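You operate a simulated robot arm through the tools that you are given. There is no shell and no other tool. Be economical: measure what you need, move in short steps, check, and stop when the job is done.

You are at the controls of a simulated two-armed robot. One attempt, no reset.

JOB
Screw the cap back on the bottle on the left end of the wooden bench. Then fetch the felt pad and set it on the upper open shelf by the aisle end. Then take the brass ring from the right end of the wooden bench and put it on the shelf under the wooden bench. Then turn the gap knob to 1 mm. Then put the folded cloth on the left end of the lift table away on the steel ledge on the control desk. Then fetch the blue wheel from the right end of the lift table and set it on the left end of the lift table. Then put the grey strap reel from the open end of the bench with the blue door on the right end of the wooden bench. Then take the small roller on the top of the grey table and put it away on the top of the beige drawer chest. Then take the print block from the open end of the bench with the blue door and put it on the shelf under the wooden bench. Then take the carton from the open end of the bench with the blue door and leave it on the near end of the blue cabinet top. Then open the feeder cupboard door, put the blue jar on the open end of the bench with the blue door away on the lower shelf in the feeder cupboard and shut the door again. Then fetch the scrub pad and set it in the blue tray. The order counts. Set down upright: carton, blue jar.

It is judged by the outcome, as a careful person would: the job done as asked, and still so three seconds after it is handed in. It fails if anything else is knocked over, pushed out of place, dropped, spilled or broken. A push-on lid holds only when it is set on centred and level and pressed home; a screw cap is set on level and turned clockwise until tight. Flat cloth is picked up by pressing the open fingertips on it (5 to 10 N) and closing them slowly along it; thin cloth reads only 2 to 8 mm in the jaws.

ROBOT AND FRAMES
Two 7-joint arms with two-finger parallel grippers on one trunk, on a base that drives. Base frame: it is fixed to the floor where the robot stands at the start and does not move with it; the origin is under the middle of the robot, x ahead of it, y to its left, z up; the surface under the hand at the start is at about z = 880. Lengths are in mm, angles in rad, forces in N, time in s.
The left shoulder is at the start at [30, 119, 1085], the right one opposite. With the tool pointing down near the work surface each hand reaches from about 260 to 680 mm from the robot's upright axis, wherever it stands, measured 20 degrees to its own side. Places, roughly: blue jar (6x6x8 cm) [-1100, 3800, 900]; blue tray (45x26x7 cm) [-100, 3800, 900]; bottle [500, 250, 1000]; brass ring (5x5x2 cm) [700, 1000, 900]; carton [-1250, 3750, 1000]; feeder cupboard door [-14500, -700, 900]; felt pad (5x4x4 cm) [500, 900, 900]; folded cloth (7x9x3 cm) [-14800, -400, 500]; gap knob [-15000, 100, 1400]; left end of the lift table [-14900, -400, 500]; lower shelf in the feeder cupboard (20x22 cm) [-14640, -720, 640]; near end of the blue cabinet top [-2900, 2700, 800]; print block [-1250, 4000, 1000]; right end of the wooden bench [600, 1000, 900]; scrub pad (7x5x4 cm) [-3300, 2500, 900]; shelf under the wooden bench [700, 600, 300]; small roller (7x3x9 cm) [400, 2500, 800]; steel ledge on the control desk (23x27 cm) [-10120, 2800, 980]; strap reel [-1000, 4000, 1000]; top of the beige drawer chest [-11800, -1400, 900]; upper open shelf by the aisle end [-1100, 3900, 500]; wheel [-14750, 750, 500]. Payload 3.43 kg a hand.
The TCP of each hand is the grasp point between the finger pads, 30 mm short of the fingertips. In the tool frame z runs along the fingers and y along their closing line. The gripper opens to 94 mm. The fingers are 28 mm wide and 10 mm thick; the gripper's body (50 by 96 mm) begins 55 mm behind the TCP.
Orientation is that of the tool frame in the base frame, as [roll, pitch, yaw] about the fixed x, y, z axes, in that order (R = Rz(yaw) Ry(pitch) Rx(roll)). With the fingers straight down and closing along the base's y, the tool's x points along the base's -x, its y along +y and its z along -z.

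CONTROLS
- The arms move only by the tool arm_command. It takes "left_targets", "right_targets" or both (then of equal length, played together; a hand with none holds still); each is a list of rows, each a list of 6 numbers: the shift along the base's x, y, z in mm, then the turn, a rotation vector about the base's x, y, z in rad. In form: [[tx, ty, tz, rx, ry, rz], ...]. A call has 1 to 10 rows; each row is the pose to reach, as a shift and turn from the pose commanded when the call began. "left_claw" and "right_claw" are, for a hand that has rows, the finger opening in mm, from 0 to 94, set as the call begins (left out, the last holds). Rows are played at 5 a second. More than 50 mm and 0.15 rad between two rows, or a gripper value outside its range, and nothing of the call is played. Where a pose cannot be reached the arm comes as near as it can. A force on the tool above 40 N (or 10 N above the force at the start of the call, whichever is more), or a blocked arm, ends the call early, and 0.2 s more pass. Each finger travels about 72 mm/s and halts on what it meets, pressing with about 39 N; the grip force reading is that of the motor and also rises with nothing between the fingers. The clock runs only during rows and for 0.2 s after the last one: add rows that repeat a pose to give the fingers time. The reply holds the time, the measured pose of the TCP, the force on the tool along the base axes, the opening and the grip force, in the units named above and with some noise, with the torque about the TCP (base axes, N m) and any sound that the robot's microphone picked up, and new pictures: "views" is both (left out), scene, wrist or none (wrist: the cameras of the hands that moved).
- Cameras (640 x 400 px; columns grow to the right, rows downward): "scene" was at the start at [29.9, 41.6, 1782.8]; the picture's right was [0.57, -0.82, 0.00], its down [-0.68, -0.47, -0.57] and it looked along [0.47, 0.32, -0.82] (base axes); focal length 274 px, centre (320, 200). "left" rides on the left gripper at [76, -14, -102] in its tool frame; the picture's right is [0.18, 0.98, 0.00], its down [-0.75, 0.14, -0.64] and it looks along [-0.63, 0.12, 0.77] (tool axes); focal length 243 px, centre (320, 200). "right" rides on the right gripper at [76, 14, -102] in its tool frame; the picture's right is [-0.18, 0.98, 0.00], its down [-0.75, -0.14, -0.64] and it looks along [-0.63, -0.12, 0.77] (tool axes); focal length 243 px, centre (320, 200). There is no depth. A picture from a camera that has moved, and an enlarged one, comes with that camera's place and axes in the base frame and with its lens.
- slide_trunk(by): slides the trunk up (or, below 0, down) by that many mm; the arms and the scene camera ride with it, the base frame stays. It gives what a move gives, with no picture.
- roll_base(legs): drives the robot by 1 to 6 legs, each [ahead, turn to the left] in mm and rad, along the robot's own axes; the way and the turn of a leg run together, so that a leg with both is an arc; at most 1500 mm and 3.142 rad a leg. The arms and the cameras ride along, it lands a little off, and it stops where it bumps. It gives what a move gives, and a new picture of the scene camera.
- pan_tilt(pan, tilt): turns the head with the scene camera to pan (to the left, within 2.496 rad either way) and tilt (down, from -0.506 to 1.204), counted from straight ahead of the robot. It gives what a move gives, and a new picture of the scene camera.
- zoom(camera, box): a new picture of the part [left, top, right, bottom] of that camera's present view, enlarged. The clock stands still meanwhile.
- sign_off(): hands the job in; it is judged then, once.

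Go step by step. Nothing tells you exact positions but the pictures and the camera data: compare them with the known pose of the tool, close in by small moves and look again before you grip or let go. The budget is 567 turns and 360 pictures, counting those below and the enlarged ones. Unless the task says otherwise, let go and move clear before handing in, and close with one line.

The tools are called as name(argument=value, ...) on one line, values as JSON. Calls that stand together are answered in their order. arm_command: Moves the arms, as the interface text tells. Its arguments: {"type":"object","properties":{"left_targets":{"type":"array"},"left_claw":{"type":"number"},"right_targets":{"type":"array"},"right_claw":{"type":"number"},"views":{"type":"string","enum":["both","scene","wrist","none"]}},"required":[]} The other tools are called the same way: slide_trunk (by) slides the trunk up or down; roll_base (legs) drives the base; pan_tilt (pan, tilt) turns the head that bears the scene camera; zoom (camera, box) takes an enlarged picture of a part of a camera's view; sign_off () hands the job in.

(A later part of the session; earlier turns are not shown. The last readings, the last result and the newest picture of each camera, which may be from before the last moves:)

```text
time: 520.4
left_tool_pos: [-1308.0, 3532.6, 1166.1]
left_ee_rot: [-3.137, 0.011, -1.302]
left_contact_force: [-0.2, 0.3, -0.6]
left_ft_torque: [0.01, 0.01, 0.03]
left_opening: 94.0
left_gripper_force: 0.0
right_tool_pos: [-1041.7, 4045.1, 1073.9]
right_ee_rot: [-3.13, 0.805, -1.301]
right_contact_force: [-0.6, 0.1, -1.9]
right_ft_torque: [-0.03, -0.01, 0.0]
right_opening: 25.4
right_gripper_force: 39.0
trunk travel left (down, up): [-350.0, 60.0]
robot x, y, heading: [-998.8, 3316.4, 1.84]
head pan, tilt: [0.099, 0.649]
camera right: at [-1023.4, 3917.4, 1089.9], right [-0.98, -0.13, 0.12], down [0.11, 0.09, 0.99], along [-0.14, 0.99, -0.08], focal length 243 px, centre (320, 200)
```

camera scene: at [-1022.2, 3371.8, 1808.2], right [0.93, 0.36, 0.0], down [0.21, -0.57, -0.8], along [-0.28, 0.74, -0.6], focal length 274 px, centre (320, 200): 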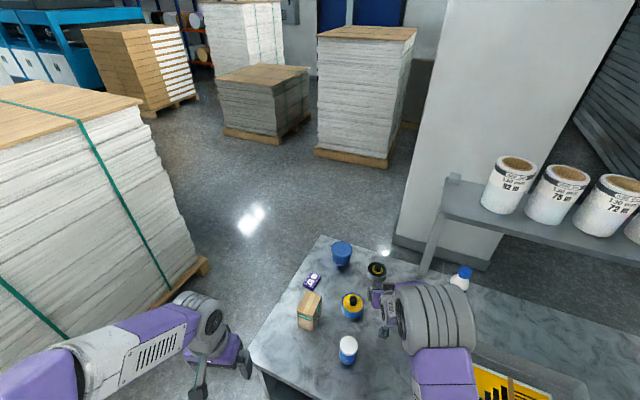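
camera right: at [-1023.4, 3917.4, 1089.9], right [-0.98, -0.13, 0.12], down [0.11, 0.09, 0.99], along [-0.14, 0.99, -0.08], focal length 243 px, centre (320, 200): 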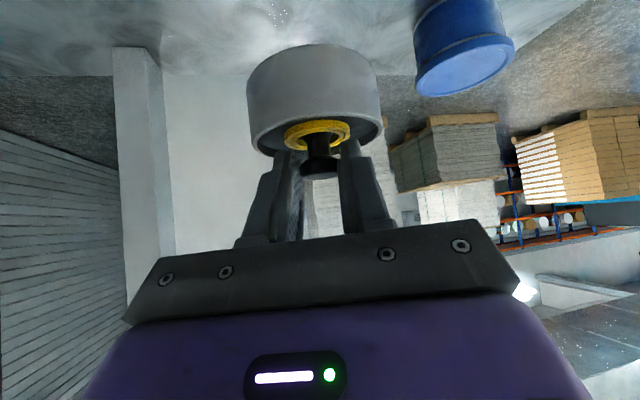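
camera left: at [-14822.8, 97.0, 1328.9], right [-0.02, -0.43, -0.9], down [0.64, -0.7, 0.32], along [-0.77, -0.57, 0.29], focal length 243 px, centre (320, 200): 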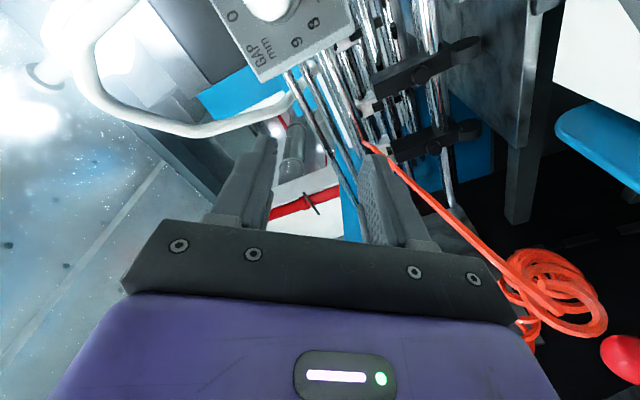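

Reel lifted level. Back out and carry it to the wooden bench.

roll_base(legs=[[-500, 0], [0, 3.088], [900, 0], [813, 0], [0, 1.355]])

pan_tilt(pan=-0.1, tilt=0.75)

```text
time: 542.1
left_tool_pos: [-253.5, 1385.0, 1166.3]
left_ee_rot: [-3.137, 0.009, 3.12]
left_contact_force: [-0.4, 0.2, 0.0]
left_ft_torque: [-0.01, 0.0, 0.03]
left_opening: 93.9
left_gripper_force: 0.0
right_tool_pos: [161.7, 983.0, 1073.9]
right_ee_rot: [-3.132, 0.805, 3.121]
right_contact_force: [-0.1, 0.0, -2.3]
right_ft_torque: [0.0, 0.04, -0.03]
right_opening: 25.7
right_gripper_force: 39.1
trunk travel left (down, up): [-350.0, 60.0]
robot x, y, heading: [-548.1, 1149.4, -0.026]
head pan, tilt: [0.099, 0.649]
camera scene: at [-490.1, 1159.6, 1808.2], right [0.07, -1.0, 0.0], down [-0.6, -0.04, -0.8], along [0.79, 0.06, -0.6], focal length 274 px, centre (320, 200)
```

scene: 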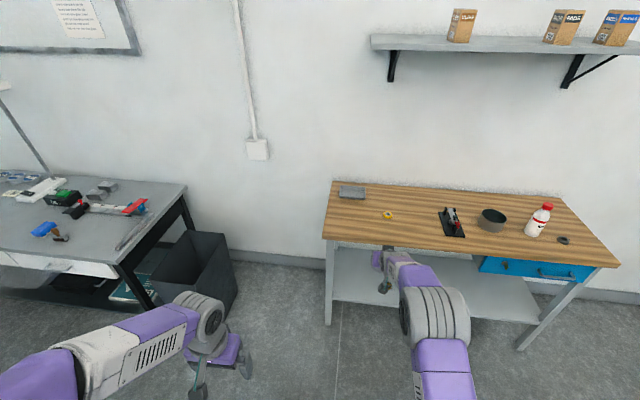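

```text
time: 542.9
left_tool_pos: [-255.1, 1384.6, 1164.9]
left_ee_rot: [-3.138, 0.011, 3.117]
left_contact_force: [-0.4, 0.4, 0.1]
left_ft_torque: [0.01, -0.02, -0.03]
left_opening: 94.2
left_gripper_force: 0.0
right_tool_pos: [161.9, 983.7, 1073.1]
right_ee_rot: [-3.132, 0.802, 3.123]
right_contact_force: [0.9, 0.5, -2.1]
right_ft_torque: [0.01, 0.03, 0.01]
right_opening: 25.5
right_gripper_force: 38.7
trunk travel left (down, up): [-350.0, 60.0]
robot x, y, heading: [-551.5, 1152.4, -0.025]
head pan, tilt: [-0.099, 0.75]
camera scene: at [-494.4, 1142.7, 1799.6], right [-0.13, -0.99, 0.0], down [-0.68, 0.09, -0.73], along [0.73, -0.09, -0.68], focal length 274 px, centre (320, 200)
```

scene: 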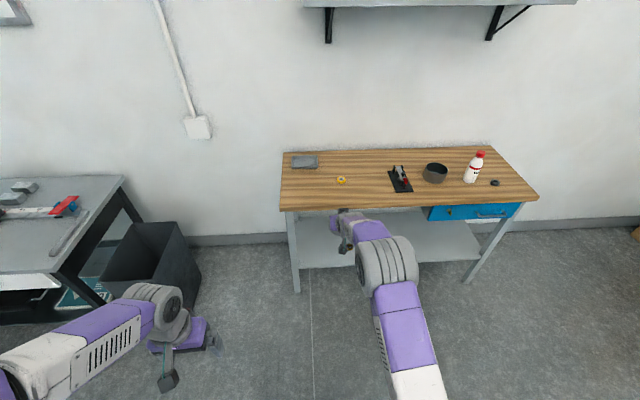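

roll_base(legs=[[385, 0.025]])

zoom(camera="right", box=[0, 0, 640, 400])

```text
time: 545.3
left_tool_pos: [127.7, 1387.0, 1165.0]
left_ee_rot: [-3.139, 0.011, -3.138]
left_contact_force: [0.1, -1.1, -1.0]
left_ft_torque: [-0.03, 0.0, -0.03]
left_opening: 94.1
left_gripper_force: 0.0
right_tool_pos: [551.6, 995.6, 1072.6]
right_ee_rot: [-3.131, 0.804, -3.137]
right_contact_force: [-0.1, 0.0, -2.9]
right_ft_torque: [0.01, 0.01, 0.0]
right_opening: 25.5
right_gripper_force: 39.2
trunk travel left (down, up): [-350.0, 60.0]
robot x, y, heading: [-161.7, 1147.0, 0.0]
head pan, tilt: [-0.099, 0.75]
camera scene: at [-108.0, 1138.5, 1799.6], right [-0.1, -0.99, 0.0], down [-0.68, 0.07, -0.73], along [0.73, -0.07, -0.68], focal length 274 px, centre (320, 200)
```

scene: 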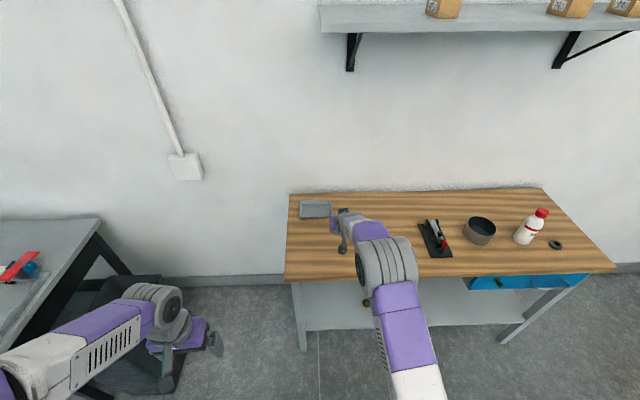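

```text
1.00 times, centred on (320, 200) of right (not enlarged: the box is as wide or as high as the picture)
camera zoom: at [424.6, 1009.2, 1089.2], right [0.13, 0.98, 0.12], down [0.06, -0.13, 0.99], along [0.99, -0.12, -0.08], focal length 243 px, centre (320, 200)
```

zoom: 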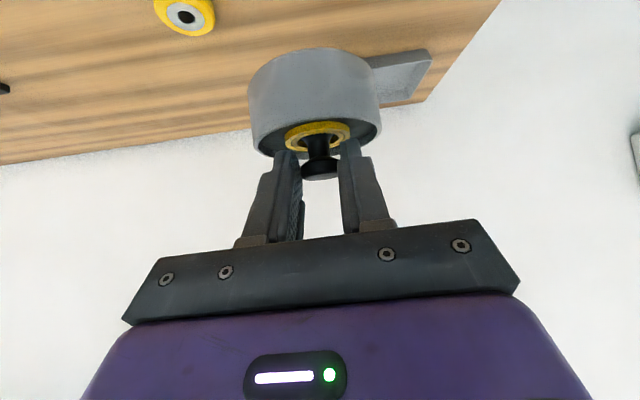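

Landing spot is clear (yellow wheel 120 mm away). Lower.

arm_command(right_targets=[[0, 0, -40, 0, 0, 0], [0, 0, -75, 0, 0, 0], [0, 0, -95, 0, 0, 0], [0, 0, -103, 0, 0, 0]], views="none")

arm_command(right_targets=[[0, 0, -3, 0, 0, 0], [0, 0, -6, 0, 0, 0], [0, 0, -9, 0, 0, 0], [0, 0, -12, 0, 0, 0]], views="none")

```text
time: 546.3
left_tool_pos: [126.6, 1386.6, 1166.1]
left_ee_rot: [-3.138, 0.01, -3.139]
left_contact_force: [-0.5, -0.9, 0.4]
left_ft_torque: [-0.02, 0.01, -0.01]
left_opening: 93.9
left_gripper_force: 0.0
right_tool_pos: [550.6, 995.3, 969.2]
right_ee_rot: [-3.131, 0.803, -3.137]
right_contact_force: [-0.5, 0.1, -1.8]
right_ft_torque: [0.0, 0.04, 0.0]
right_opening: 25.5
right_gripper_force: 38.5
trunk travel left (down, up): [-350.0, 60.0]
robot x, y, heading: [-161.1, 1146.3, -0.001]
head pan, tilt: [-0.099, 0.75]
```

```text
time: 547.3
left_tool_pos: [126.9, 1386.8, 1166.7]
left_ee_rot: [-3.138, 0.011, -3.138]
left_contact_force: [0.3, -0.7, 0.2]
left_ft_torque: [-0.01, 0.02, 0.01]
left_opening: 94.0
left_gripper_force: 0.0
right_tool_pos: [551.0, 996.1, 957.7]
right_ee_rot: [-3.132, 0.804, -3.136]
right_contact_force: [-0.4, 0.2, -2.7]
right_ft_torque: [-0.02, 0.1, -0.01]
right_opening: 25.6
right_gripper_force: 38.9
trunk travel left (down, up): [-350.0, 60.0]
robot x, y, heading: [-158.2, 1144.3, -0.0]
head pan, tilt: [-0.099, 0.75]
```

arm_command(right_targets=[[0, 0, -3, 0, 0, 0], [0, 0, -6, 0, 0, 0], [0, 0, -9, 0, 0, 0], [0, 0, -12, 0, 0, 0]], views="none")

```text
time: 548.3
left_tool_pos: [126.4, 1386.3, 1166.3]
left_ee_rot: [-3.137, 0.01, -3.138]
left_contact_force: [-1.0, 0.7, 0.7]
left_ft_torque: [0.01, 0.01, -0.01]
left_opening: 94.0
left_gripper_force: 0.1
right_tool_pos: [552.2, 995.0, 946.3]
right_ee_rot: [-3.132, 0.805, -3.136]
right_contact_force: [-0.3, 0.5, 0.8]
right_ft_torque: [0.08, 0.08, -0.01]
right_opening: 25.8
right_gripper_force: 39.0
trunk travel left (down, up): [-350.0, 60.0]
robot x, y, heading: [-159.9, 1145.7, -0.002]
head pan, tilt: [-0.099, 0.75]
```

arm_command(right_targets=[[0, 0, -2, 0, 0, 0], [0, 0, -3, 0, 0, 0]], views="wrist")

```text
time: 548.9
left_tool_pos: [125.0, 1386.7, 1165.4]
left_ee_rot: [-3.139, 0.011, -3.138]
left_contact_force: [0.3, -0.1, 0.7]
left_ft_torque: [-0.01, -0.03, 0.0]
left_opening: 93.8
left_gripper_force: 0.0
right_tool_pos: [551.8, 995.7, 946.0]
right_ee_rot: [-3.13, 0.812, -3.136]
right_contact_force: [-2.4, -1.9, 15.4]
right_ft_torque: [0.16, 0.43, 0.05]
right_opening: 25.4
right_gripper_force: 38.5
trunk travel left (down, up): [-350.0, 60.0]
robot x, y, heading: [-161.1, 1147.5, -0.005]
head pan, tilt: [-0.099, 0.75]
camera right: at [424.7, 1009.0, 962.6], right [0.13, 0.98, 0.13], down [0.05, -0.13, 0.99], along [0.99, -0.12, -0.07], focal length 243 px, centre (320, 200)
```

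right: 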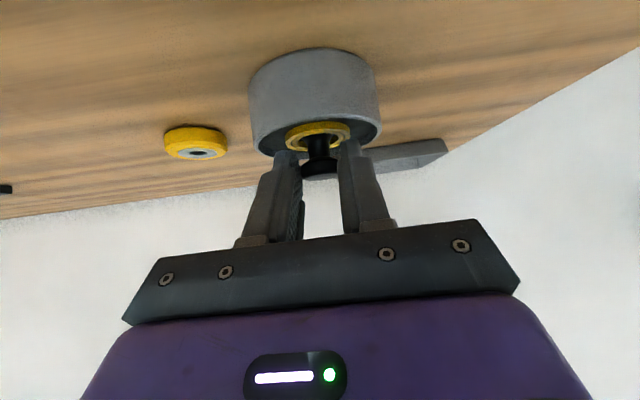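

Seated on the bench. Release and withdraw up and back.

arm_command(right_targets=[[0, 0, 2, 0, 0, 0], [0, 0, 2, 0, 0, 0], [0, 0, 2, 0, 0, 0], [-15, 0, 16, 0, 0, 0], [-45, 0, 45, 0, 0, 0], [-80, 0, 75, 0, 0, 0], [-115, 0, 105, 0, 0, 0]], right_claw=60, views="scene")

```text
time: 550.5
left_tool_pos: [125.7, 1386.6, 1165.5]
left_ee_rot: [-3.138, 0.011, -3.139]
left_contact_force: [0.7, 0.5, -0.3]
left_ft_torque: [-0.01, -0.04, 0.0]
left_opening: 93.9
left_gripper_force: 0.0
right_tool_pos: [434.8, 995.2, 1049.3]
right_ee_rot: [-3.131, 0.804, -3.135]
right_contact_force: [0.0, 0.3, 0.4]
right_ft_torque: [0.0, -0.02, 0.02]
right_opening: 60.2
right_gripper_force: 0.0
trunk travel left (down, up): [-350.0, 60.0]
robot x, y, heading: [-158.3, 1148.8, -0.002]
head pan, tilt: [-0.099, 0.75]
camera scene: at [-110.8, 1138.5, 1799.7], right [-0.1, -0.99, 0.0], down [-0.68, 0.07, -0.73], along [0.73, -0.07, -0.68], focal length 274 px, centre (320, 200)
```

scene: 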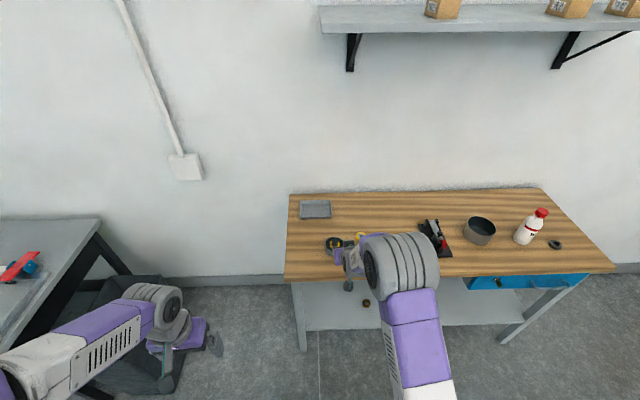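

Reel placed on the right end. Next the small roller on the grey table; drive round to face it.

roll_base(legs=[[-400, 0], [0, 1.571], [1250, 0], [0, -1.571], [150, 0]])

pan_tilt(pan=0.1, tilt=0.6)

```text
time: 567.5
left_tool_pos: [-121.4, 2640.4, 1166.4]
left_ee_rot: [-3.138, 0.011, -3.139]
left_contact_force: [0.9, 0.3, 0.1]
left_ft_torque: [-0.03, 0.0, 0.01]
left_opening: 93.8
left_gripper_force: 0.0
right_tool_pos: [186.4, 2246.9, 1048.2]
right_ee_rot: [-3.131, 0.803, -3.14]
right_contact_force: [0.4, -0.8, -0.6]
right_ft_torque: [0.02, 0.0, -0.03]
right_opening: 59.9
right_gripper_force: 0.0
trunk travel left (down, up): [-350.0, 60.0]
robot x, y, heading: [-414.8, 2396.1, -0.008]
head pan, tilt: [-0.099, 0.75]
camera scene: at [-357.2, 2392.2, 1799.6], right [-0.1, -0.99, 0.0], down [-0.68, 0.07, -0.73], along [0.73, -0.08, -0.68], focal length 274 px, centre (320, 200)
```

scene: 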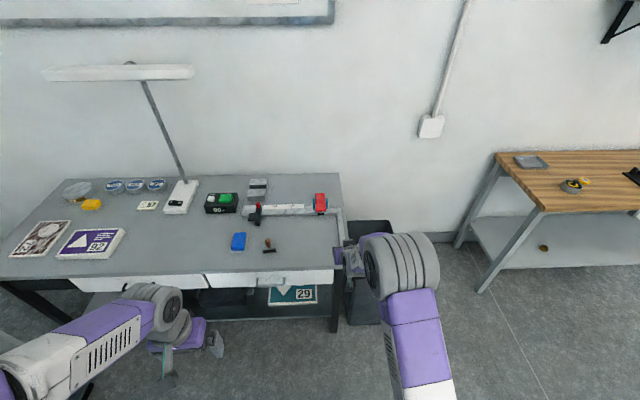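

```text
time: 568.3
left_tool_pos: [-121.6, 2640.0, 1166.3]
left_ee_rot: [-3.138, 0.01, -3.14]
left_contact_force: [-0.6, -0.2, -0.6]
left_ft_torque: [0.0, 0.03, -0.01]
left_opening: 94.0
left_gripper_force: 0.0
right_tool_pos: [187.6, 2247.9, 1047.1]
right_ee_rot: [-3.131, 0.806, -3.141]
right_contact_force: [0.2, 0.7, 0.6]
right_ft_torque: [-0.02, 0.02, -0.01]
right_opening: 59.8
right_gripper_force: 0.1
trunk travel left (down, up): [-350.0, 60.0]
robot x, y, heading: [-410.1, 2402.4, -0.002]
head pan, tilt: [0.099, 0.6]
camera scene: at [-352.2, 2409.0, 1812.5], right [0.09, -1.0, 0.0], down [-0.56, -0.05, -0.82], along [0.82, 0.08, -0.57], focal length 274 px, centre (320, 200)
```

scene: 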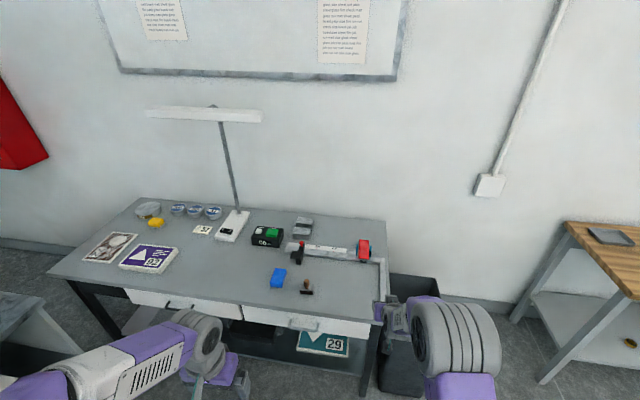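

zoom(camera="scene", box=[240, 205, 400, 305])

zoom(camera="scene", box=[264, 260, 328, 300])

```text
4.00 times, centred on (320, 255) of scene
camera zoom: at [-352.2, 2409.0, 1812.5], right [0.09, -1.0, 0.0], down [-0.56, -0.05, -0.82], along [0.82, 0.08, -0.57], focal length 1097 px, centre (320, -20)
```

zoom: 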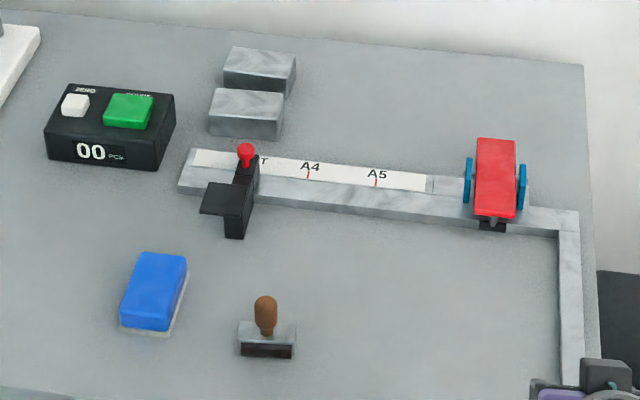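

```text
10.00 times, centred on (296, 280) of scene
camera zoom: at [-352.2, 2409.0, 1812.5], right [0.09, -1.0, 0.0], down [-0.56, -0.05, -0.82], along [0.82, 0.08, -0.57], focal length 2742 px, centre (560, -600)
```

zoom: 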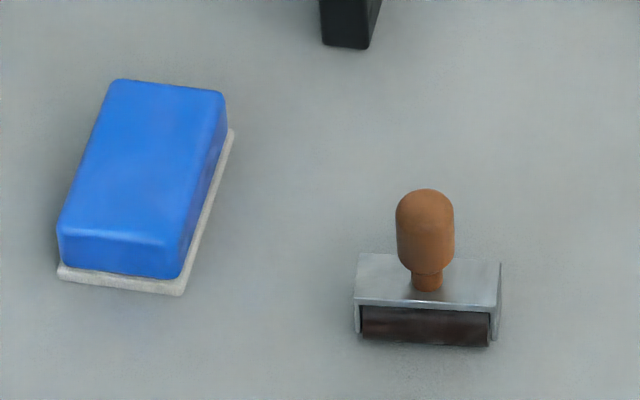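

The small roller (wooden handle, bracket base) is at about (400,2543) on the table at z≈800. Approach, left hand tool-down.

roll_base(legs=[[210, 0]])

arm_command(left_targets=[[40, -12, -25, 0, 0, 0], [80, -24, -50, 0, 0, 0], [120, -36, -75, 0, 0, 0], [160, -48, -100, 0, 0, 0], [200, -60, -120, 0, 0, 0], [240, -72, -140, 0, 0, 0], [280, -84, -160, 0, 0, 0], [305, -95, -180, 0, 0, 0]], left_claw=70, views="wrist")

```text
time: 569.9
left_tool_pos: [86.4, 2639.6, 1165.0]
left_ee_rot: [-3.139, 0.011, 3.14]
left_contact_force: [0.8, 0.5, 0.4]
left_ft_torque: [-0.03, 0.03, -0.01]
left_opening: 93.9
left_gripper_force: 0.1
right_tool_pos: [394.6, 2246.1, 1048.4]
right_ee_rot: [-3.131, 0.804, 3.141]
right_contact_force: [0.8, -0.9, -0.9]
right_ft_torque: [0.06, -0.02, 0.0]
right_opening: 60.0
right_gripper_force: 0.0
trunk travel left (down, up): [-350.0, 60.0]
robot x, y, heading: [-205.6, 2398.4, -0.006]
head pan, tilt: [0.099, 0.6]
camera scene: at [-143.8, 2407.9, 1812.5], right [0.09, -1.0, 0.0], down [-0.56, -0.05, -0.83], along [0.82, 0.08, -0.56], focal length 274 px, centre (320, 200)
```

scene: 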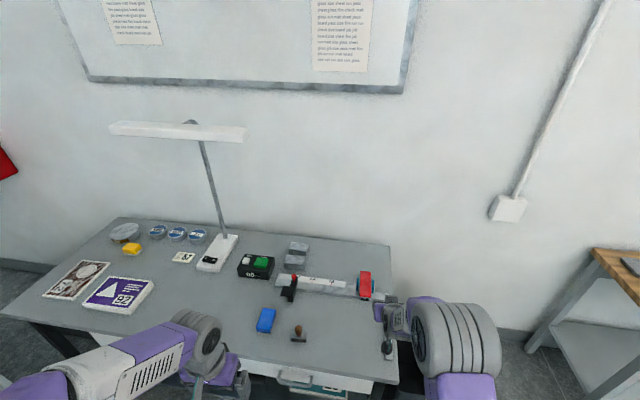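

```text
time: 571.7
left_tool_pos: [390.1, 2543.0, 984.6]
left_ee_rot: [-3.139, 0.01, 3.141]
left_contact_force: [-0.2, -0.1, 0.2]
left_ft_torque: [-0.01, -0.03, -0.01]
left_opening: 70.0
left_gripper_force: 0.0
right_tool_pos: [395.6, 2246.2, 1048.9]
right_ee_rot: [-3.132, 0.804, 3.141]
right_contact_force: [0.2, -0.3, 0.1]
right_ft_torque: [0.0, -0.02, 0.01]
right_opening: 60.0
right_gripper_force: 0.1
trunk travel left (down, up): [-350.0, 60.0]
robot x, y, heading: [-201.3, 2401.6, -0.001]
head pan, tilt: [0.099, 0.6]
camera left: at [315.0, 2530.6, 1087.4], right [-0.18, 0.98, -0.01], down [0.75, 0.14, 0.65], along [0.64, 0.11, -0.76], focal length 243 px, centre (320, 200)
```

left: 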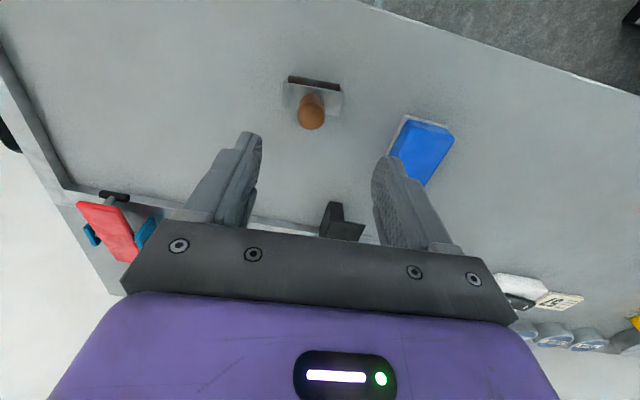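

arm_command(left_targets=[[1, -7, -35, 0, 0, 0], [1, -7, -70, 0, 0, 0], [1, -7, -90, 0, 0, 0]], views="wrist")

```text
time: 572.5
left_tool_pos: [392.2, 2536.1, 896.0]
left_ee_rot: [-3.136, 0.008, 3.141]
left_contact_force: [-0.3, 0.0, -1.7]
left_ft_torque: [0.04, -0.04, -0.04]
left_opening: 69.8
left_gripper_force: 0.0
right_tool_pos: [395.6, 2245.7, 1048.2]
right_ee_rot: [-3.13, 0.805, 3.141]
right_contact_force: [-0.6, 0.7, -0.2]
right_ft_torque: [0.03, 0.05, -0.02]
right_opening: 59.9
right_gripper_force: 0.0
trunk travel left (down, up): [-350.0, 60.0]
robot x, y, heading: [-202.6, 2397.9, -0.006]
head pan, tilt: [0.099, 0.6]
camera left: at [315.8, 2523.3, 998.1], right [-0.18, 0.98, -0.01], down [0.75, 0.14, 0.65], along [0.64, 0.11, -0.76], focal length 243 px, centre (320, 200)
```

left: 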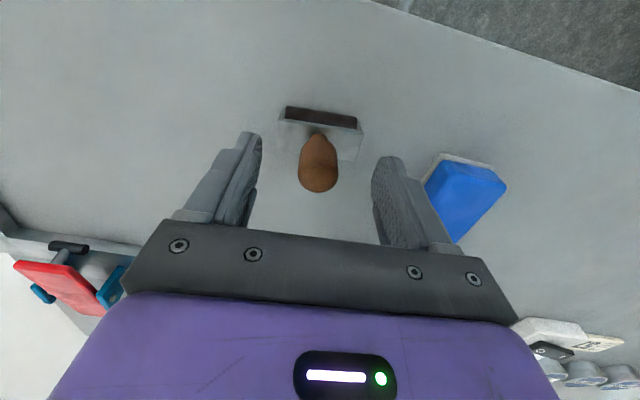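

arm_command(left_targets=[[-2, -1, -12, 0, 0, 0], [-2, -1, -22, 0, 0, 0]], views="none")

arm_command(left_targets=[[0, 0, 0, 0, 0, 0], [0, 0, 0, 0, 0, 0], [0, 0, 0, 0, 0, 0], [0, 0, 0, 0, 0, 0]], left_claw=8, views="wrist")

```text
time: 573.1
left_tool_pos: [390.0, 2534.8, 873.2]
left_ee_rot: [-3.138, 0.009, 3.14]
left_contact_force: [0.2, -0.2, 0.2]
left_ft_torque: [0.02, 0.03, -0.01]
left_opening: 69.9
left_gripper_force: 0.1
right_tool_pos: [394.2, 2246.1, 1047.3]
right_ee_rot: [-3.131, 0.805, 3.141]
right_contact_force: [-0.1, 0.6, 0.2]
right_ft_torque: [-0.02, 0.03, 0.01]
right_opening: 59.9
right_gripper_force: 0.1
trunk travel left (down, up): [-350.0, 60.0]
robot x, y, heading: [-203.8, 2396.7, -0.003]
head pan, tilt: [0.099, 0.6]
```

```text
time: 574.1
left_tool_pos: [390.4, 2535.6, 873.9]
left_ee_rot: [-3.139, 0.01, 3.141]
left_contact_force: [-0.6, 0.8, 0.9]
left_ft_torque: [0.03, 0.05, 0.0]
left_opening: 26.9
left_gripper_force: 38.5
right_tool_pos: [395.2, 2246.4, 1048.9]
right_ee_rot: [-3.131, 0.805, -3.141]
right_contact_force: [0.3, -0.2, 0.6]
right_ft_torque: [-0.03, 0.0, -0.01]
right_opening: 60.1
right_gripper_force: 0.1
trunk travel left (down, up): [-350.0, 60.0]
robot x, y, heading: [-205.7, 2395.1, -0.004]
head pan, tilt: [0.099, 0.6]
camera left: at [313.8, 2522.3, 976.4], right [-0.18, 0.98, -0.01], down [0.75, 0.14, 0.65], along [0.64, 0.11, -0.76], focal length 243 px, centre (320, 200)
```

left: 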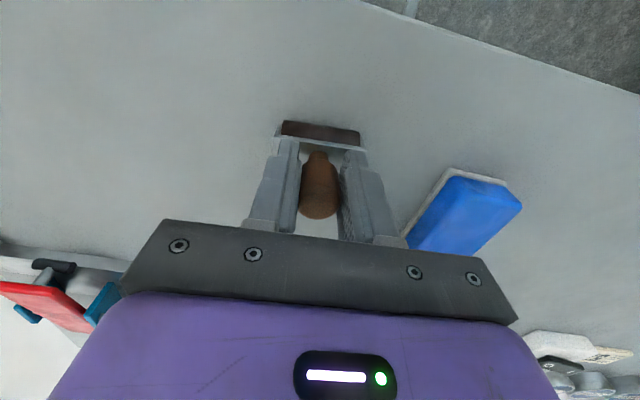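

Handle gripped. Lift, tuck both hands.

arm_command(left_targets=[[0, 0, 25, 0, 0, 0], [0, 0, 65, 0, 0, 0], [-10, 0, 110, 0, 0, 0], [-35, 10, 150, 0, 0, 0], [-70, 20, 180, 0, 0, 0], [-110, 35, 200, 0, 0, 0], [-155, 50, 215, 0, 0, 0], [-200, 65, 225, 0, 0, 0]], right_targets=[[0, 0, 20, 0, 0, 0], [-20, 0, 40, 0, 0, 0], [-50, 0, 60, 0, 0, 0], [-80, 0, 75, 0, 0, 0], [-110, -10, 90, 0, 0, 0], [-140, -20, 100, 0, 0, 0], [-170, -30, 100, 0, 0, 0], [-200, -40, 100, 0, 0, 0]], views="wrist")

```text
time: 575.9
left_tool_pos: [188.9, 2599.8, 1100.0]
left_ee_rot: [-3.137, 0.012, 3.139]
left_contact_force: [-0.5, 0.5, -1.2]
left_ft_torque: [-0.02, -0.02, 0.03]
left_opening: 26.5
left_gripper_force: 39.3
right_tool_pos: [208.9, 2204.5, 1152.5]
right_ee_rot: [-3.131, 0.804, -3.141]
right_contact_force: [-0.1, 0.3, -0.1]
right_ft_torque: [-0.01, -0.01, -0.05]
right_opening: 60.4
right_gripper_force: 0.1
right hand out of reach, approached as far as the arm can: row 8
trunk travel left (down, up): [-350.0, 60.0]
robot x, y, heading: [-203.0, 2400.4, -0.005]
head pan, tilt: [0.099, 0.6]
camera right: at [82.6, 2219.7, 1170.2], right [0.13, 0.98, 0.13], down [0.06, -0.13, 0.99], along [0.99, -0.13, -0.08], focal length 243 px, centre (320, 200)
camera left: at [111.8, 2587.5, 1202.9], right [-0.18, 0.98, -0.01], down [0.75, 0.14, 0.65], along [0.64, 0.11, -0.76], focal length 243 px, centre (320, 200)
```

right: 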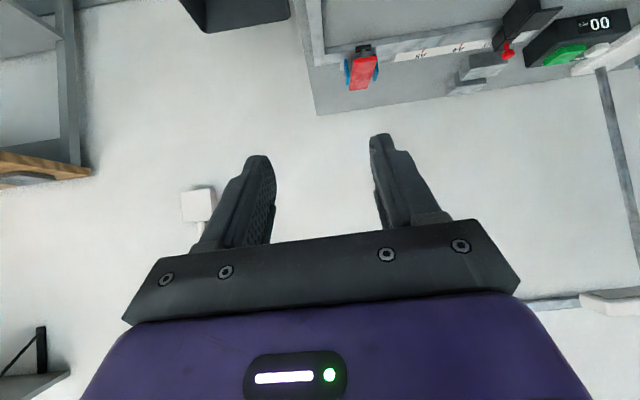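
left: 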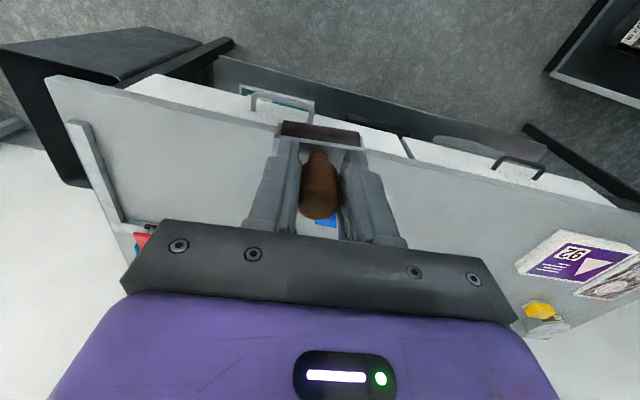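

Roller held upright. Drive back down the aisle to the beige drawer chest.

roll_base(legs=[[-300, 0], [0, -2.06], [1000, 0], [700, 0], [0, -1.045], [1500, 0]])

pan_tilt(pan=0.2, tilt=0.35)

```text
time: 600.7
left_tool_pos: [-3180.8, 637.0, 1098.6]
left_ee_rot: [-3.137, 0.011, 0.034]
left_contact_force: [0.5, -0.5, -2.2]
left_ft_torque: [0.01, -0.04, 0.02]
left_opening: 26.4
left_gripper_force: 38.7
right_tool_pos: [-3216.0, 1031.0, 1153.5]
right_ee_rot: [-3.131, 0.802, 0.036]
right_contact_force: [0.1, 0.9, 0.3]
right_ft_torque: [-0.02, -0.02, 0.03]
right_opening: 60.0
right_gripper_force: 0.0
trunk travel left (down, up): [-350.0, 60.0]
robot x, y, heading: [-2797.7, 850.7, -3.115]
head pan, tilt: [0.099, 0.6]
camera scene: at [-2852.6, 842.3, 1812.5], right [-0.13, 0.99, 0.0], down [0.56, 0.07, -0.82], along [-0.82, -0.1, -0.57], focal length 274 px, centre (320, 200)
```

scene: 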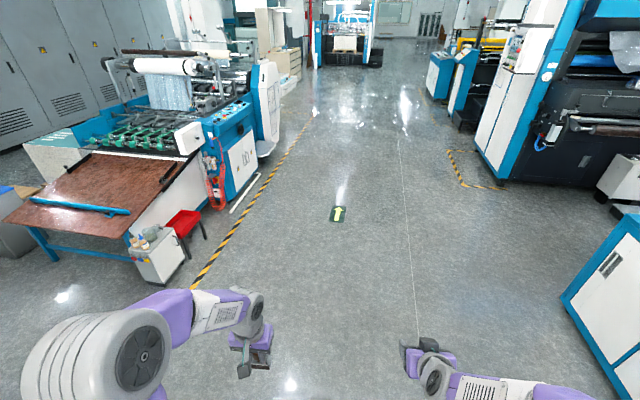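

```text
time: 601.5
left_tool_pos: [-3182.4, 636.9, 1099.3]
left_ee_rot: [-3.138, 0.01, 0.034]
left_contact_force: [-1.1, 0.0, -1.8]
left_ft_torque: [0.0, -0.02, 0.0]
left_opening: 26.0
left_gripper_force: 39.5
right_tool_pos: [-3216.1, 1031.1, 1152.9]
right_ee_rot: [-3.131, 0.803, 0.035]
right_contact_force: [-0.3, 0.3, -0.7]
right_ft_torque: [0.0, 0.03, 0.02]
right_opening: 59.7
right_gripper_force: 0.0
trunk travel left (down, up): [-350.0, 60.0]
robot x, y, heading: [-2797.5, 851.9, -3.112]
head pan, tilt: [0.201, 0.351]
camera scene: at [-2855.5, 832.5, 1835.2], right [-0.23, 0.97, 0.0], down [0.34, 0.08, -0.94], along [-0.91, -0.21, -0.34], focal length 274 px, centre (320, 200)
```

scene: 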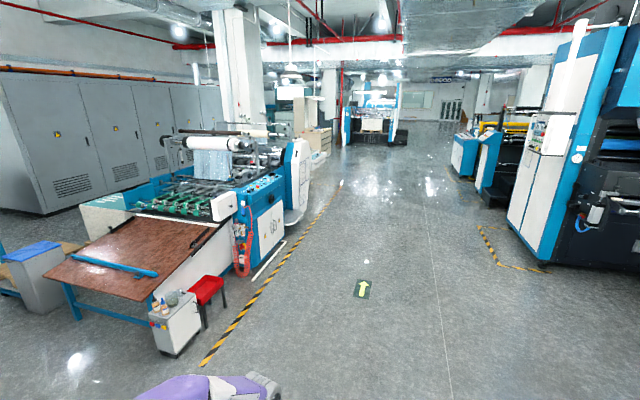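

roll_base(legs=[[1500, 0.012], [1500, 0], [1500, 0], [1500, 0], [1500, 0], [900, 0]])

roll_base(legs=[[0, 1.1]])

```text
time: 641.4
left_tool_pos: [-11601.7, 410.8, 1099.7]
left_ee_rot: [-3.137, 0.011, 0.023]
left_contact_force: [0.2, 0.0, -2.5]
left_ft_torque: [0.0, -0.02, -0.04]
left_opening: 24.1
left_gripper_force: 38.7
right_tool_pos: [-11631.8, 803.4, 1152.9]
right_ee_rot: [-3.131, 0.801, 0.024]
right_contact_force: [0.1, 1.0, 0.4]
right_ft_torque: [-0.01, 0.0, 0.01]
right_opening: 59.8
right_gripper_force: 0.1
trunk travel left (down, up): [-350.0, 60.0]
robot x, y, heading: [-11211.2, 622.9, -3.117]
head pan, tilt: [0.201, 0.351]
camera scene: at [-11272.5, 602.6, 1835.3], right [-0.22, 0.98, 0.0], down [0.34, 0.07, -0.94], along [-0.92, -0.2, -0.34], focal length 274 px, centre (320, 200)
```

scene: 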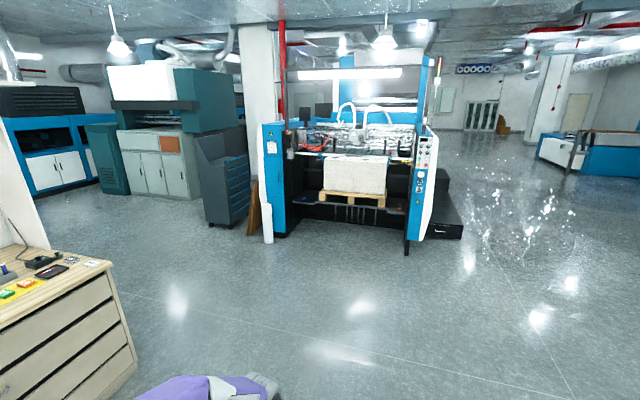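

```text
time: 644.6
left_tool_pos: [-11205.7, 180.0, 1099.3]
left_ee_rot: [-3.138, 0.01, 1.112]
left_contact_force: [0.5, 0.4, -1.6]
left_ft_torque: [0.04, 0.02, 0.01]
left_opening: 24.1
left_gripper_force: 39.0
right_tool_pos: [-11568.6, 334.4, 1153.2]
right_ee_rot: [-3.132, 0.802, 1.113]
right_contact_force: [-0.4, 0.4, -0.1]
right_ft_torque: [0.0, -0.01, 0.04]
right_opening: 60.1
right_gripper_force: 0.0
trunk travel left (down, up): [-350.0, 60.0]
robot x, y, heading: [-11214.0, 621.6, -2.038]
head pan, tilt: [0.201, 0.351]
camera scene: at [-11221.9, 559.1, 1835.2], right [-0.97, 0.26, 0.0], down [0.09, 0.33, -0.94], along [-0.24, -0.91, -0.34], focal length 274 px, centre (320, 200)
```

scene: 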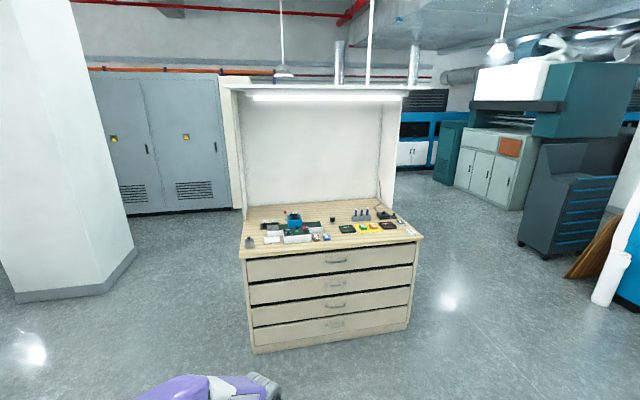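

The chest faces us, with electronics towards the back. The jaw opening has crept to 24 mm, so check the grip and look at the chest top.

zoom(camera="left", box=[200, 80, 440, 260])

zoom(camera="scene", box=[230, 190, 430, 290])

```text
2.22 times, centred on (320, 170) of left
camera zoom: at [-11182.4, 255.4, 1202.3], right [0.96, -0.27, -0.01], down [-0.2, -0.73, 0.65], along [-0.18, -0.62, -0.76], focal length 539 px, centre (320, 267)
```

zoom: 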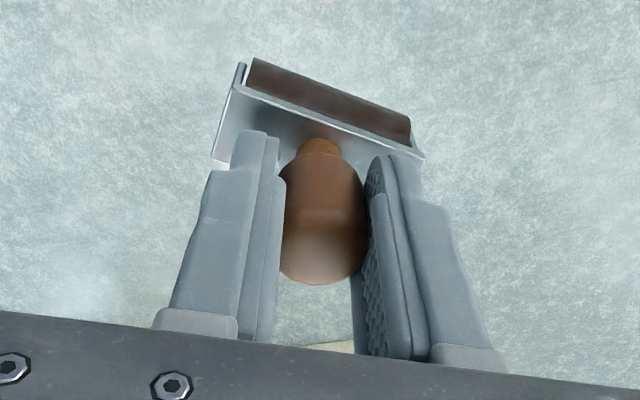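

```text
3.20 times, centred on (330, 240) of scene
camera zoom: at [-11221.9, 559.1, 1835.2], right [-0.97, 0.26, 0.0], down [0.09, 0.33, -0.94], along [-0.24, -0.91, -0.34], focal length 878 px, centre (288, 72)
```

zoom: 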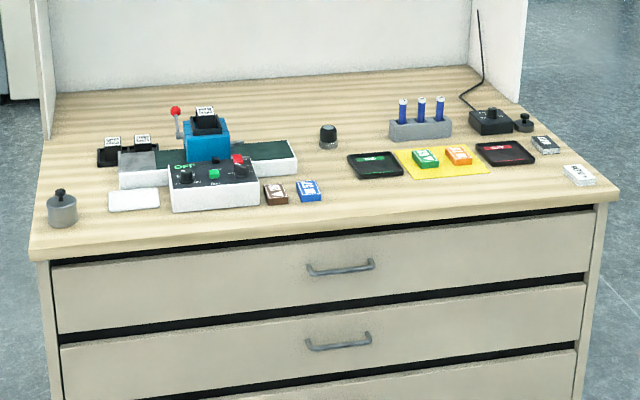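

The roller is still held, just turned a little. There's a free strip on the chest's front edge near (−11810,−1085). Drive in front of it.

roll_base(legs=[[0, -0.115], [1280, 0], [0, 0.582]])

pan_tilt(pan=0.2, tilt=0.8)

```text
time: 653.1
left_tool_pos: [-11703.7, -827.2, 1100.2]
left_ee_rot: [-3.138, 0.011, 1.565]
left_contact_force: [-0.3, 0.2, -3.4]
left_ft_torque: [0.0, -0.02, 0.0]
left_opening: 24.0
left_gripper_force: 38.6
right_tool_pos: [-12099.0, -848.0, 1152.6]
right_ee_rot: [-3.132, 0.804, 1.57]
right_contact_force: [-0.2, -0.2, -1.3]
right_ft_torque: [-0.01, -0.03, 0.01]
right_opening: 60.0
right_gripper_force: 0.0
trunk travel left (down, up): [-350.0, 60.0]
robot x, y, heading: [-11906.4, -435.6, -1.577]
head pan, tilt: [0.201, 0.351]
camera scene: at [-11885.4, -493.8, 1835.2], right [-0.98, -0.19, 0.0], down [-0.07, 0.34, -0.94], along [0.18, -0.92, -0.34], focal length 274 px, centre (320, 200)
```

scene: 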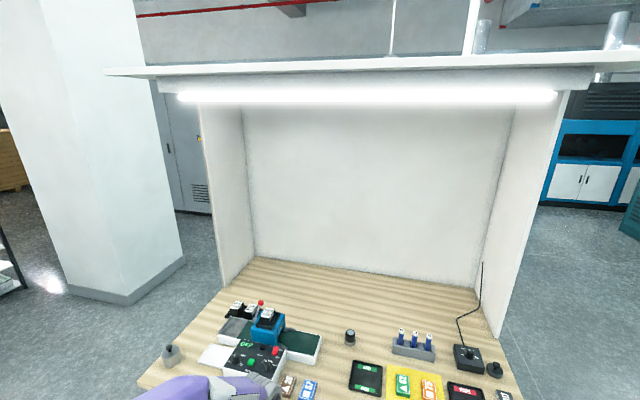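

```text
time: 654.0
left_tool_pos: [-11704.2, -827.6, 1100.5]
left_ee_rot: [-3.138, 0.01, 1.563]
left_contact_force: [-1.1, 0.0, -2.7]
left_ft_torque: [0.03, -0.02, -0.01]
left_opening: 24.0
left_gripper_force: 38.9
right_tool_pos: [-12098.9, -846.7, 1153.5]
right_ee_rot: [-3.13, 0.801, 1.567]
right_contact_force: [0.2, -0.4, 0.4]
right_ft_torque: [0.0, 0.0, 0.02]
right_opening: 60.1
right_gripper_force: 0.1
trunk travel left (down, up): [-350.0, 60.0]
robot x, y, heading: [-11904.3, -432.5, -1.579]
head pan, tilt: [0.201, 0.799]
camera scene: at [-11888.1, -481.6, 1795.7], right [-0.98, -0.19, 0.0], down [-0.14, 0.7, -0.7], along [0.13, -0.68, -0.72], focal length 274 px, centre (320, 200)
```

scene: 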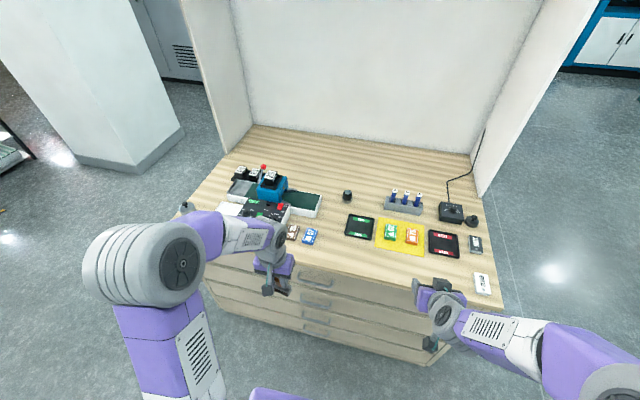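

zoom(camera="scene", box=[250, 180, 450, 305])

```text
3.20 times, centred on (350, 242) of scene
camera zoom: at [-11888.1, -481.6, 1795.7], right [-0.98, -0.19, 0.0], down [-0.14, 0.7, -0.7], along [0.13, -0.68, -0.72], focal length 878 px, centre (224, 64)
```

zoom: 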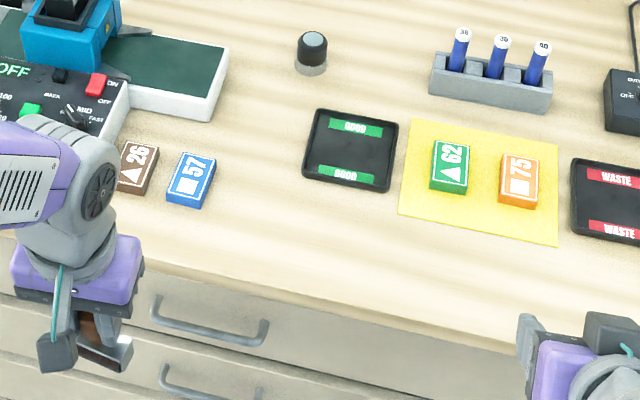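

arm_command(left_targets=[[-18, -40, 0, 0, 0, 0], [-36, -80, 0, 0, 0, 0], [-54, -120, -15, 0, 0, 0], [-72, -160, -30, 0, 0, 0], [-90, -200, -50, 0, 0, 0], [-106, -238, -75, 0, 0, 0]], views="both")

zoom(camera="scene", box=[250, 180, 410, 280])

```text
time: 655.4
left_tool_pos: [-11810.2, -1065.5, 1023.8]
left_ee_rot: [-3.138, 0.004, 1.566]
left_contact_force: [-0.8, -0.5, -2.6]
left_ft_torque: [0.0, -0.01, -0.01]
left_opening: 24.0
left_gripper_force: 39.1
right_tool_pos: [-12099.5, -849.1, 1152.8]
right_ee_rot: [-3.129, 0.801, 1.567]
right_contact_force: [0.0, -1.1, 0.4]
right_ft_torque: [0.0, 0.0, -0.01]
right_opening: 60.1
right_gripper_force: 0.0
trunk travel left (down, up): [-350.0, 60.0]
robot x, y, heading: [-11902.2, -430.0, -1.583]
head pan, tilt: [0.201, 0.799]
camera scene: at [-11888.8, -484.2, 1795.5], right [-0.98, -0.19, 0.0], down [-0.14, 0.71, -0.7], along [0.13, -0.68, -0.72], focal length 274 px, centre (320, 200)
camera left: at [-11823.3, -987.8, 1126.0], right [0.98, 0.18, 0.0], down [0.14, -0.75, 0.65], along [0.11, -0.64, -0.76], focal length 243 px, centre (320, 200)
```

scene: 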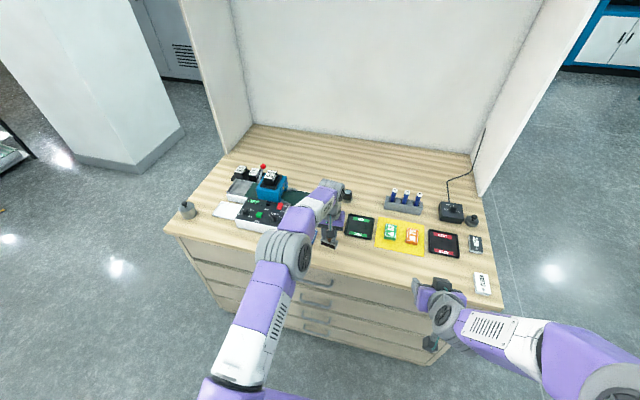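
left: 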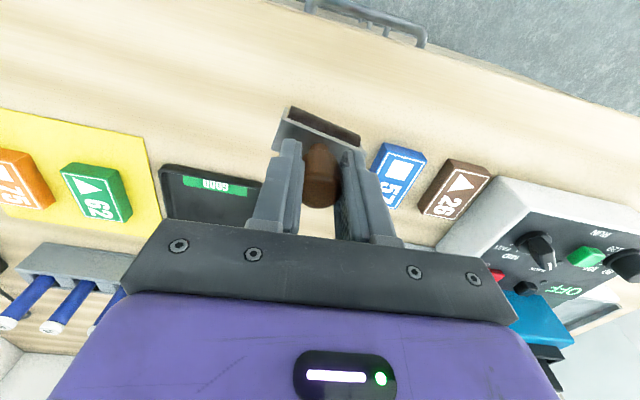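

```text
4.00 times, centred on (330, 230) of scene
camera zoom: at [-11888.8, -484.2, 1795.5], right [-0.98, -0.19, 0.0], down [-0.14, 0.71, -0.7], along [0.13, -0.68, -0.72], focal length 1097 px, centre (280, 80)
```

zoom: 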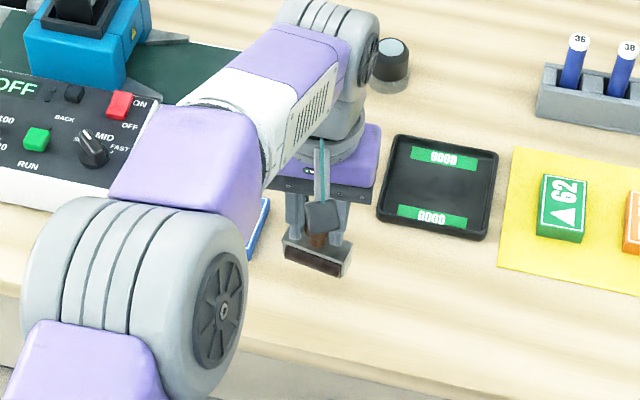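

The base looks level; lower gently.

arm_command(left_targets=[[0, 5, -20, 0, 0, 0], [0, 5, -38, 0, 0, 0], [0, 5, -44, 0, 0, 0], [0, 5, -47, 0, 0, 0]], views="none")

arm_command(left_targets=[[0, 0, -2, 0, 0, 0], [0, 0, -4, 0, 0, 0], [0, 0, -6, 0, 0, 0], [0, 0, -8, 0, 0, 0]], views="wrist")

```text
time: 656.4
left_tool_pos: [-11810.4, -1060.9, 979.9]
left_ee_rot: [-3.139, 0.014, 1.567]
left_contact_force: [0.1, 0.9, 7.4]
left_ft_torque: [0.13, -0.06, 0.05]
left_opening: 23.9
left_gripper_force: 39.1
right_tool_pos: [-12099.1, -845.6, 1154.4]
right_ee_rot: [-3.13, 0.803, 1.567]
right_contact_force: [-0.6, 0.3, 0.4]
right_ft_torque: [0.02, 0.0, 0.01]
right_opening: 59.9
right_gripper_force: 0.2
trunk travel left (down, up): [-350.0, 60.0]
robot x, y, heading: [-11903.1, -434.2, -1.577]
head pan, tilt: [0.201, 0.799]
```

```text
time: 657.4
left_tool_pos: [-11810.9, -1060.2, 973.7]
left_ee_rot: [-3.136, 0.021, 1.567]
left_contact_force: [-1.8, -3.0, 26.9]
left_ft_torque: [-0.13, -0.2, -0.04]
left_opening: 23.6
left_gripper_force: 39.3
right_tool_pos: [-12099.1, -844.7, 1152.8]
right_ee_rot: [-3.131, 0.804, 1.568]
right_contact_force: [-0.7, -0.1, -0.1]
right_ft_torque: [0.0, -0.01, 0.01]
right_opening: 60.0
right_gripper_force: 0.0
trunk travel left (down, up): [-350.0, 60.0]
robot x, y, heading: [-11903.9, -430.7, -1.579]
head pan, tilt: [0.201, 0.799]
camera left: at [-11823.6, -981.6, 1075.7], right [0.98, 0.18, -0.01], down [0.14, -0.74, 0.66], along [0.11, -0.65, -0.76], focal length 243 px, centre (320, 200)
```

left: 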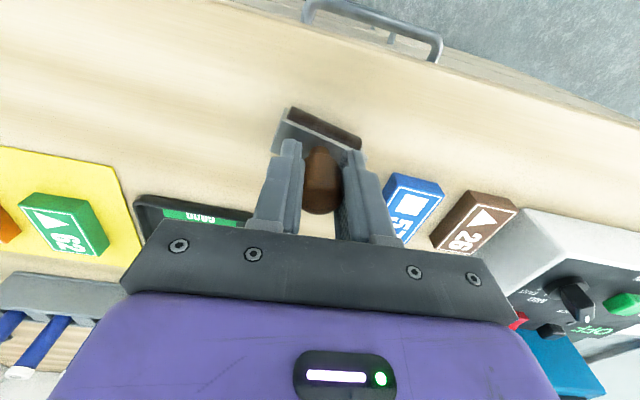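

Firmly seated. Ease off and release.

arm_command(left_targets=[[0, 0, 3, 0, 0, 0], [0, 0, 3, 0, 0, 0], [0, 0, 3, 0, 0, 0], [0, 0, 3, 0, 0, 0]], left_claw=46, views="wrist")

```text
time: 658.4
left_tool_pos: [-11810.2, -1060.0, 971.3]
left_ee_rot: [-3.14, 0.012, 1.566]
left_contact_force: [0.2, 0.4, 0.9]
left_ft_torque: [-0.01, -0.01, -0.04]
left_opening: 46.1
left_gripper_force: 0.1
right_tool_pos: [-12098.2, -846.7, 1153.8]
right_ee_rot: [-3.131, 0.803, 1.567]
right_contact_force: [0.5, -0.4, -0.8]
right_ft_torque: [0.0, -0.01, 0.02]
right_opening: 60.1
right_gripper_force: 0.1
trunk travel left (down, up): [-350.0, 60.0]
robot x, y, heading: [-11904.1, -430.8, -1.58]
head pan, tilt: [0.201, 0.799]
camera left: at [-11823.0, -981.7, 1075.1], right [0.98, 0.18, -0.01], down [0.14, -0.75, 0.65], along [0.11, -0.64, -0.76], focal length 243 px, centre (320, 200)
```

left: 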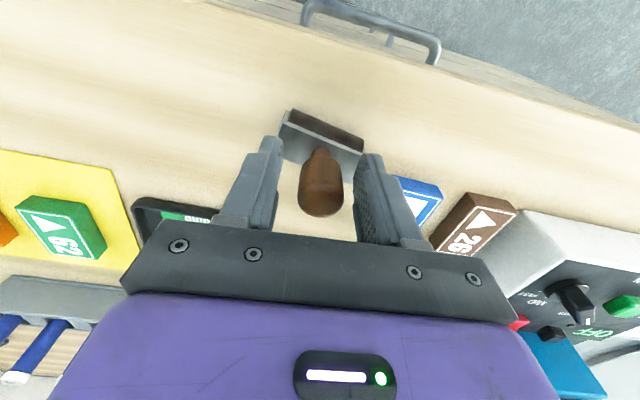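

Standing free. Lift the hand away and check.

arm_command(left_targets=[[0, 0, 30, 0, 0, 0], [0, 0, 75, 0, 0, 0], [0, 20, 110, 0, 0, 0], [10, 60, 125, 0, 0, 0], [20, 105, 130, 0, 0, 0], [30, 150, 130, 0, 0, 0]], views="scene")

zoom(camera="scene", box=[290, 190, 450, 290])

```text
time: 659.8
left_tool_pos: [-11779.9, -908.0, 1104.7]
left_ee_rot: [-3.136, 0.011, 1.567]
left_contact_force: [-0.6, 1.3, 0.7]
left_ft_torque: [-0.04, 0.03, -0.02]
left_opening: 45.9
left_gripper_force: 0.1
right_tool_pos: [-12098.2, -845.4, 1153.9]
right_ee_rot: [-3.131, 0.806, 1.569]
right_contact_force: [-0.8, 0.2, 0.3]
right_ft_torque: [0.01, -0.02, 0.02]
right_opening: 60.1
right_gripper_force: 0.0
trunk travel left (down, up): [-350.0, 60.0]
robot x, y, heading: [-11902.1, -433.0, -1.581]
head pan, tilt: [0.201, 0.799]
camera scene: at [-11887.6, -479.5, 1795.7], right [-0.98, -0.19, 0.0], down [-0.14, 0.7, -0.7], along [0.13, -0.69, -0.72], focal length 274 px, centre (320, 200)
```

scene: 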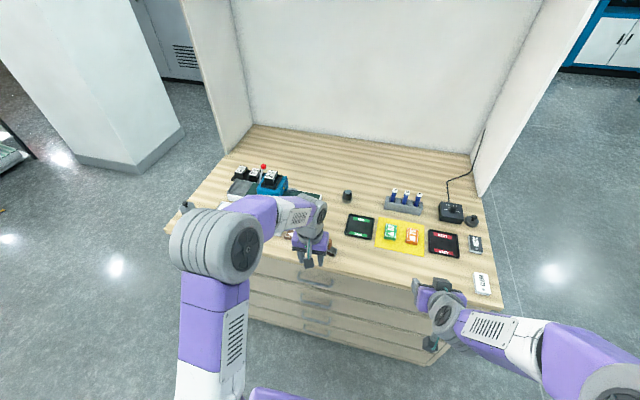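

```text
4.00 times, centred on (370, 240) of scene
camera zoom: at [-11887.6, -479.5, 1795.7], right [-0.98, -0.19, 0.0], down [-0.14, 0.7, -0.7], along [0.13, -0.69, -0.72], focal length 1097 px, centre (120, 40)
```

zoom: 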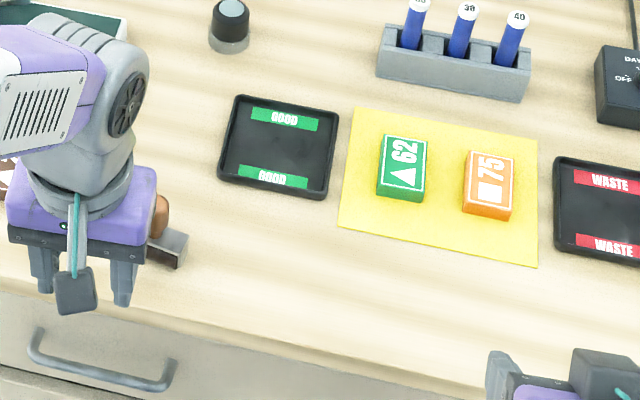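

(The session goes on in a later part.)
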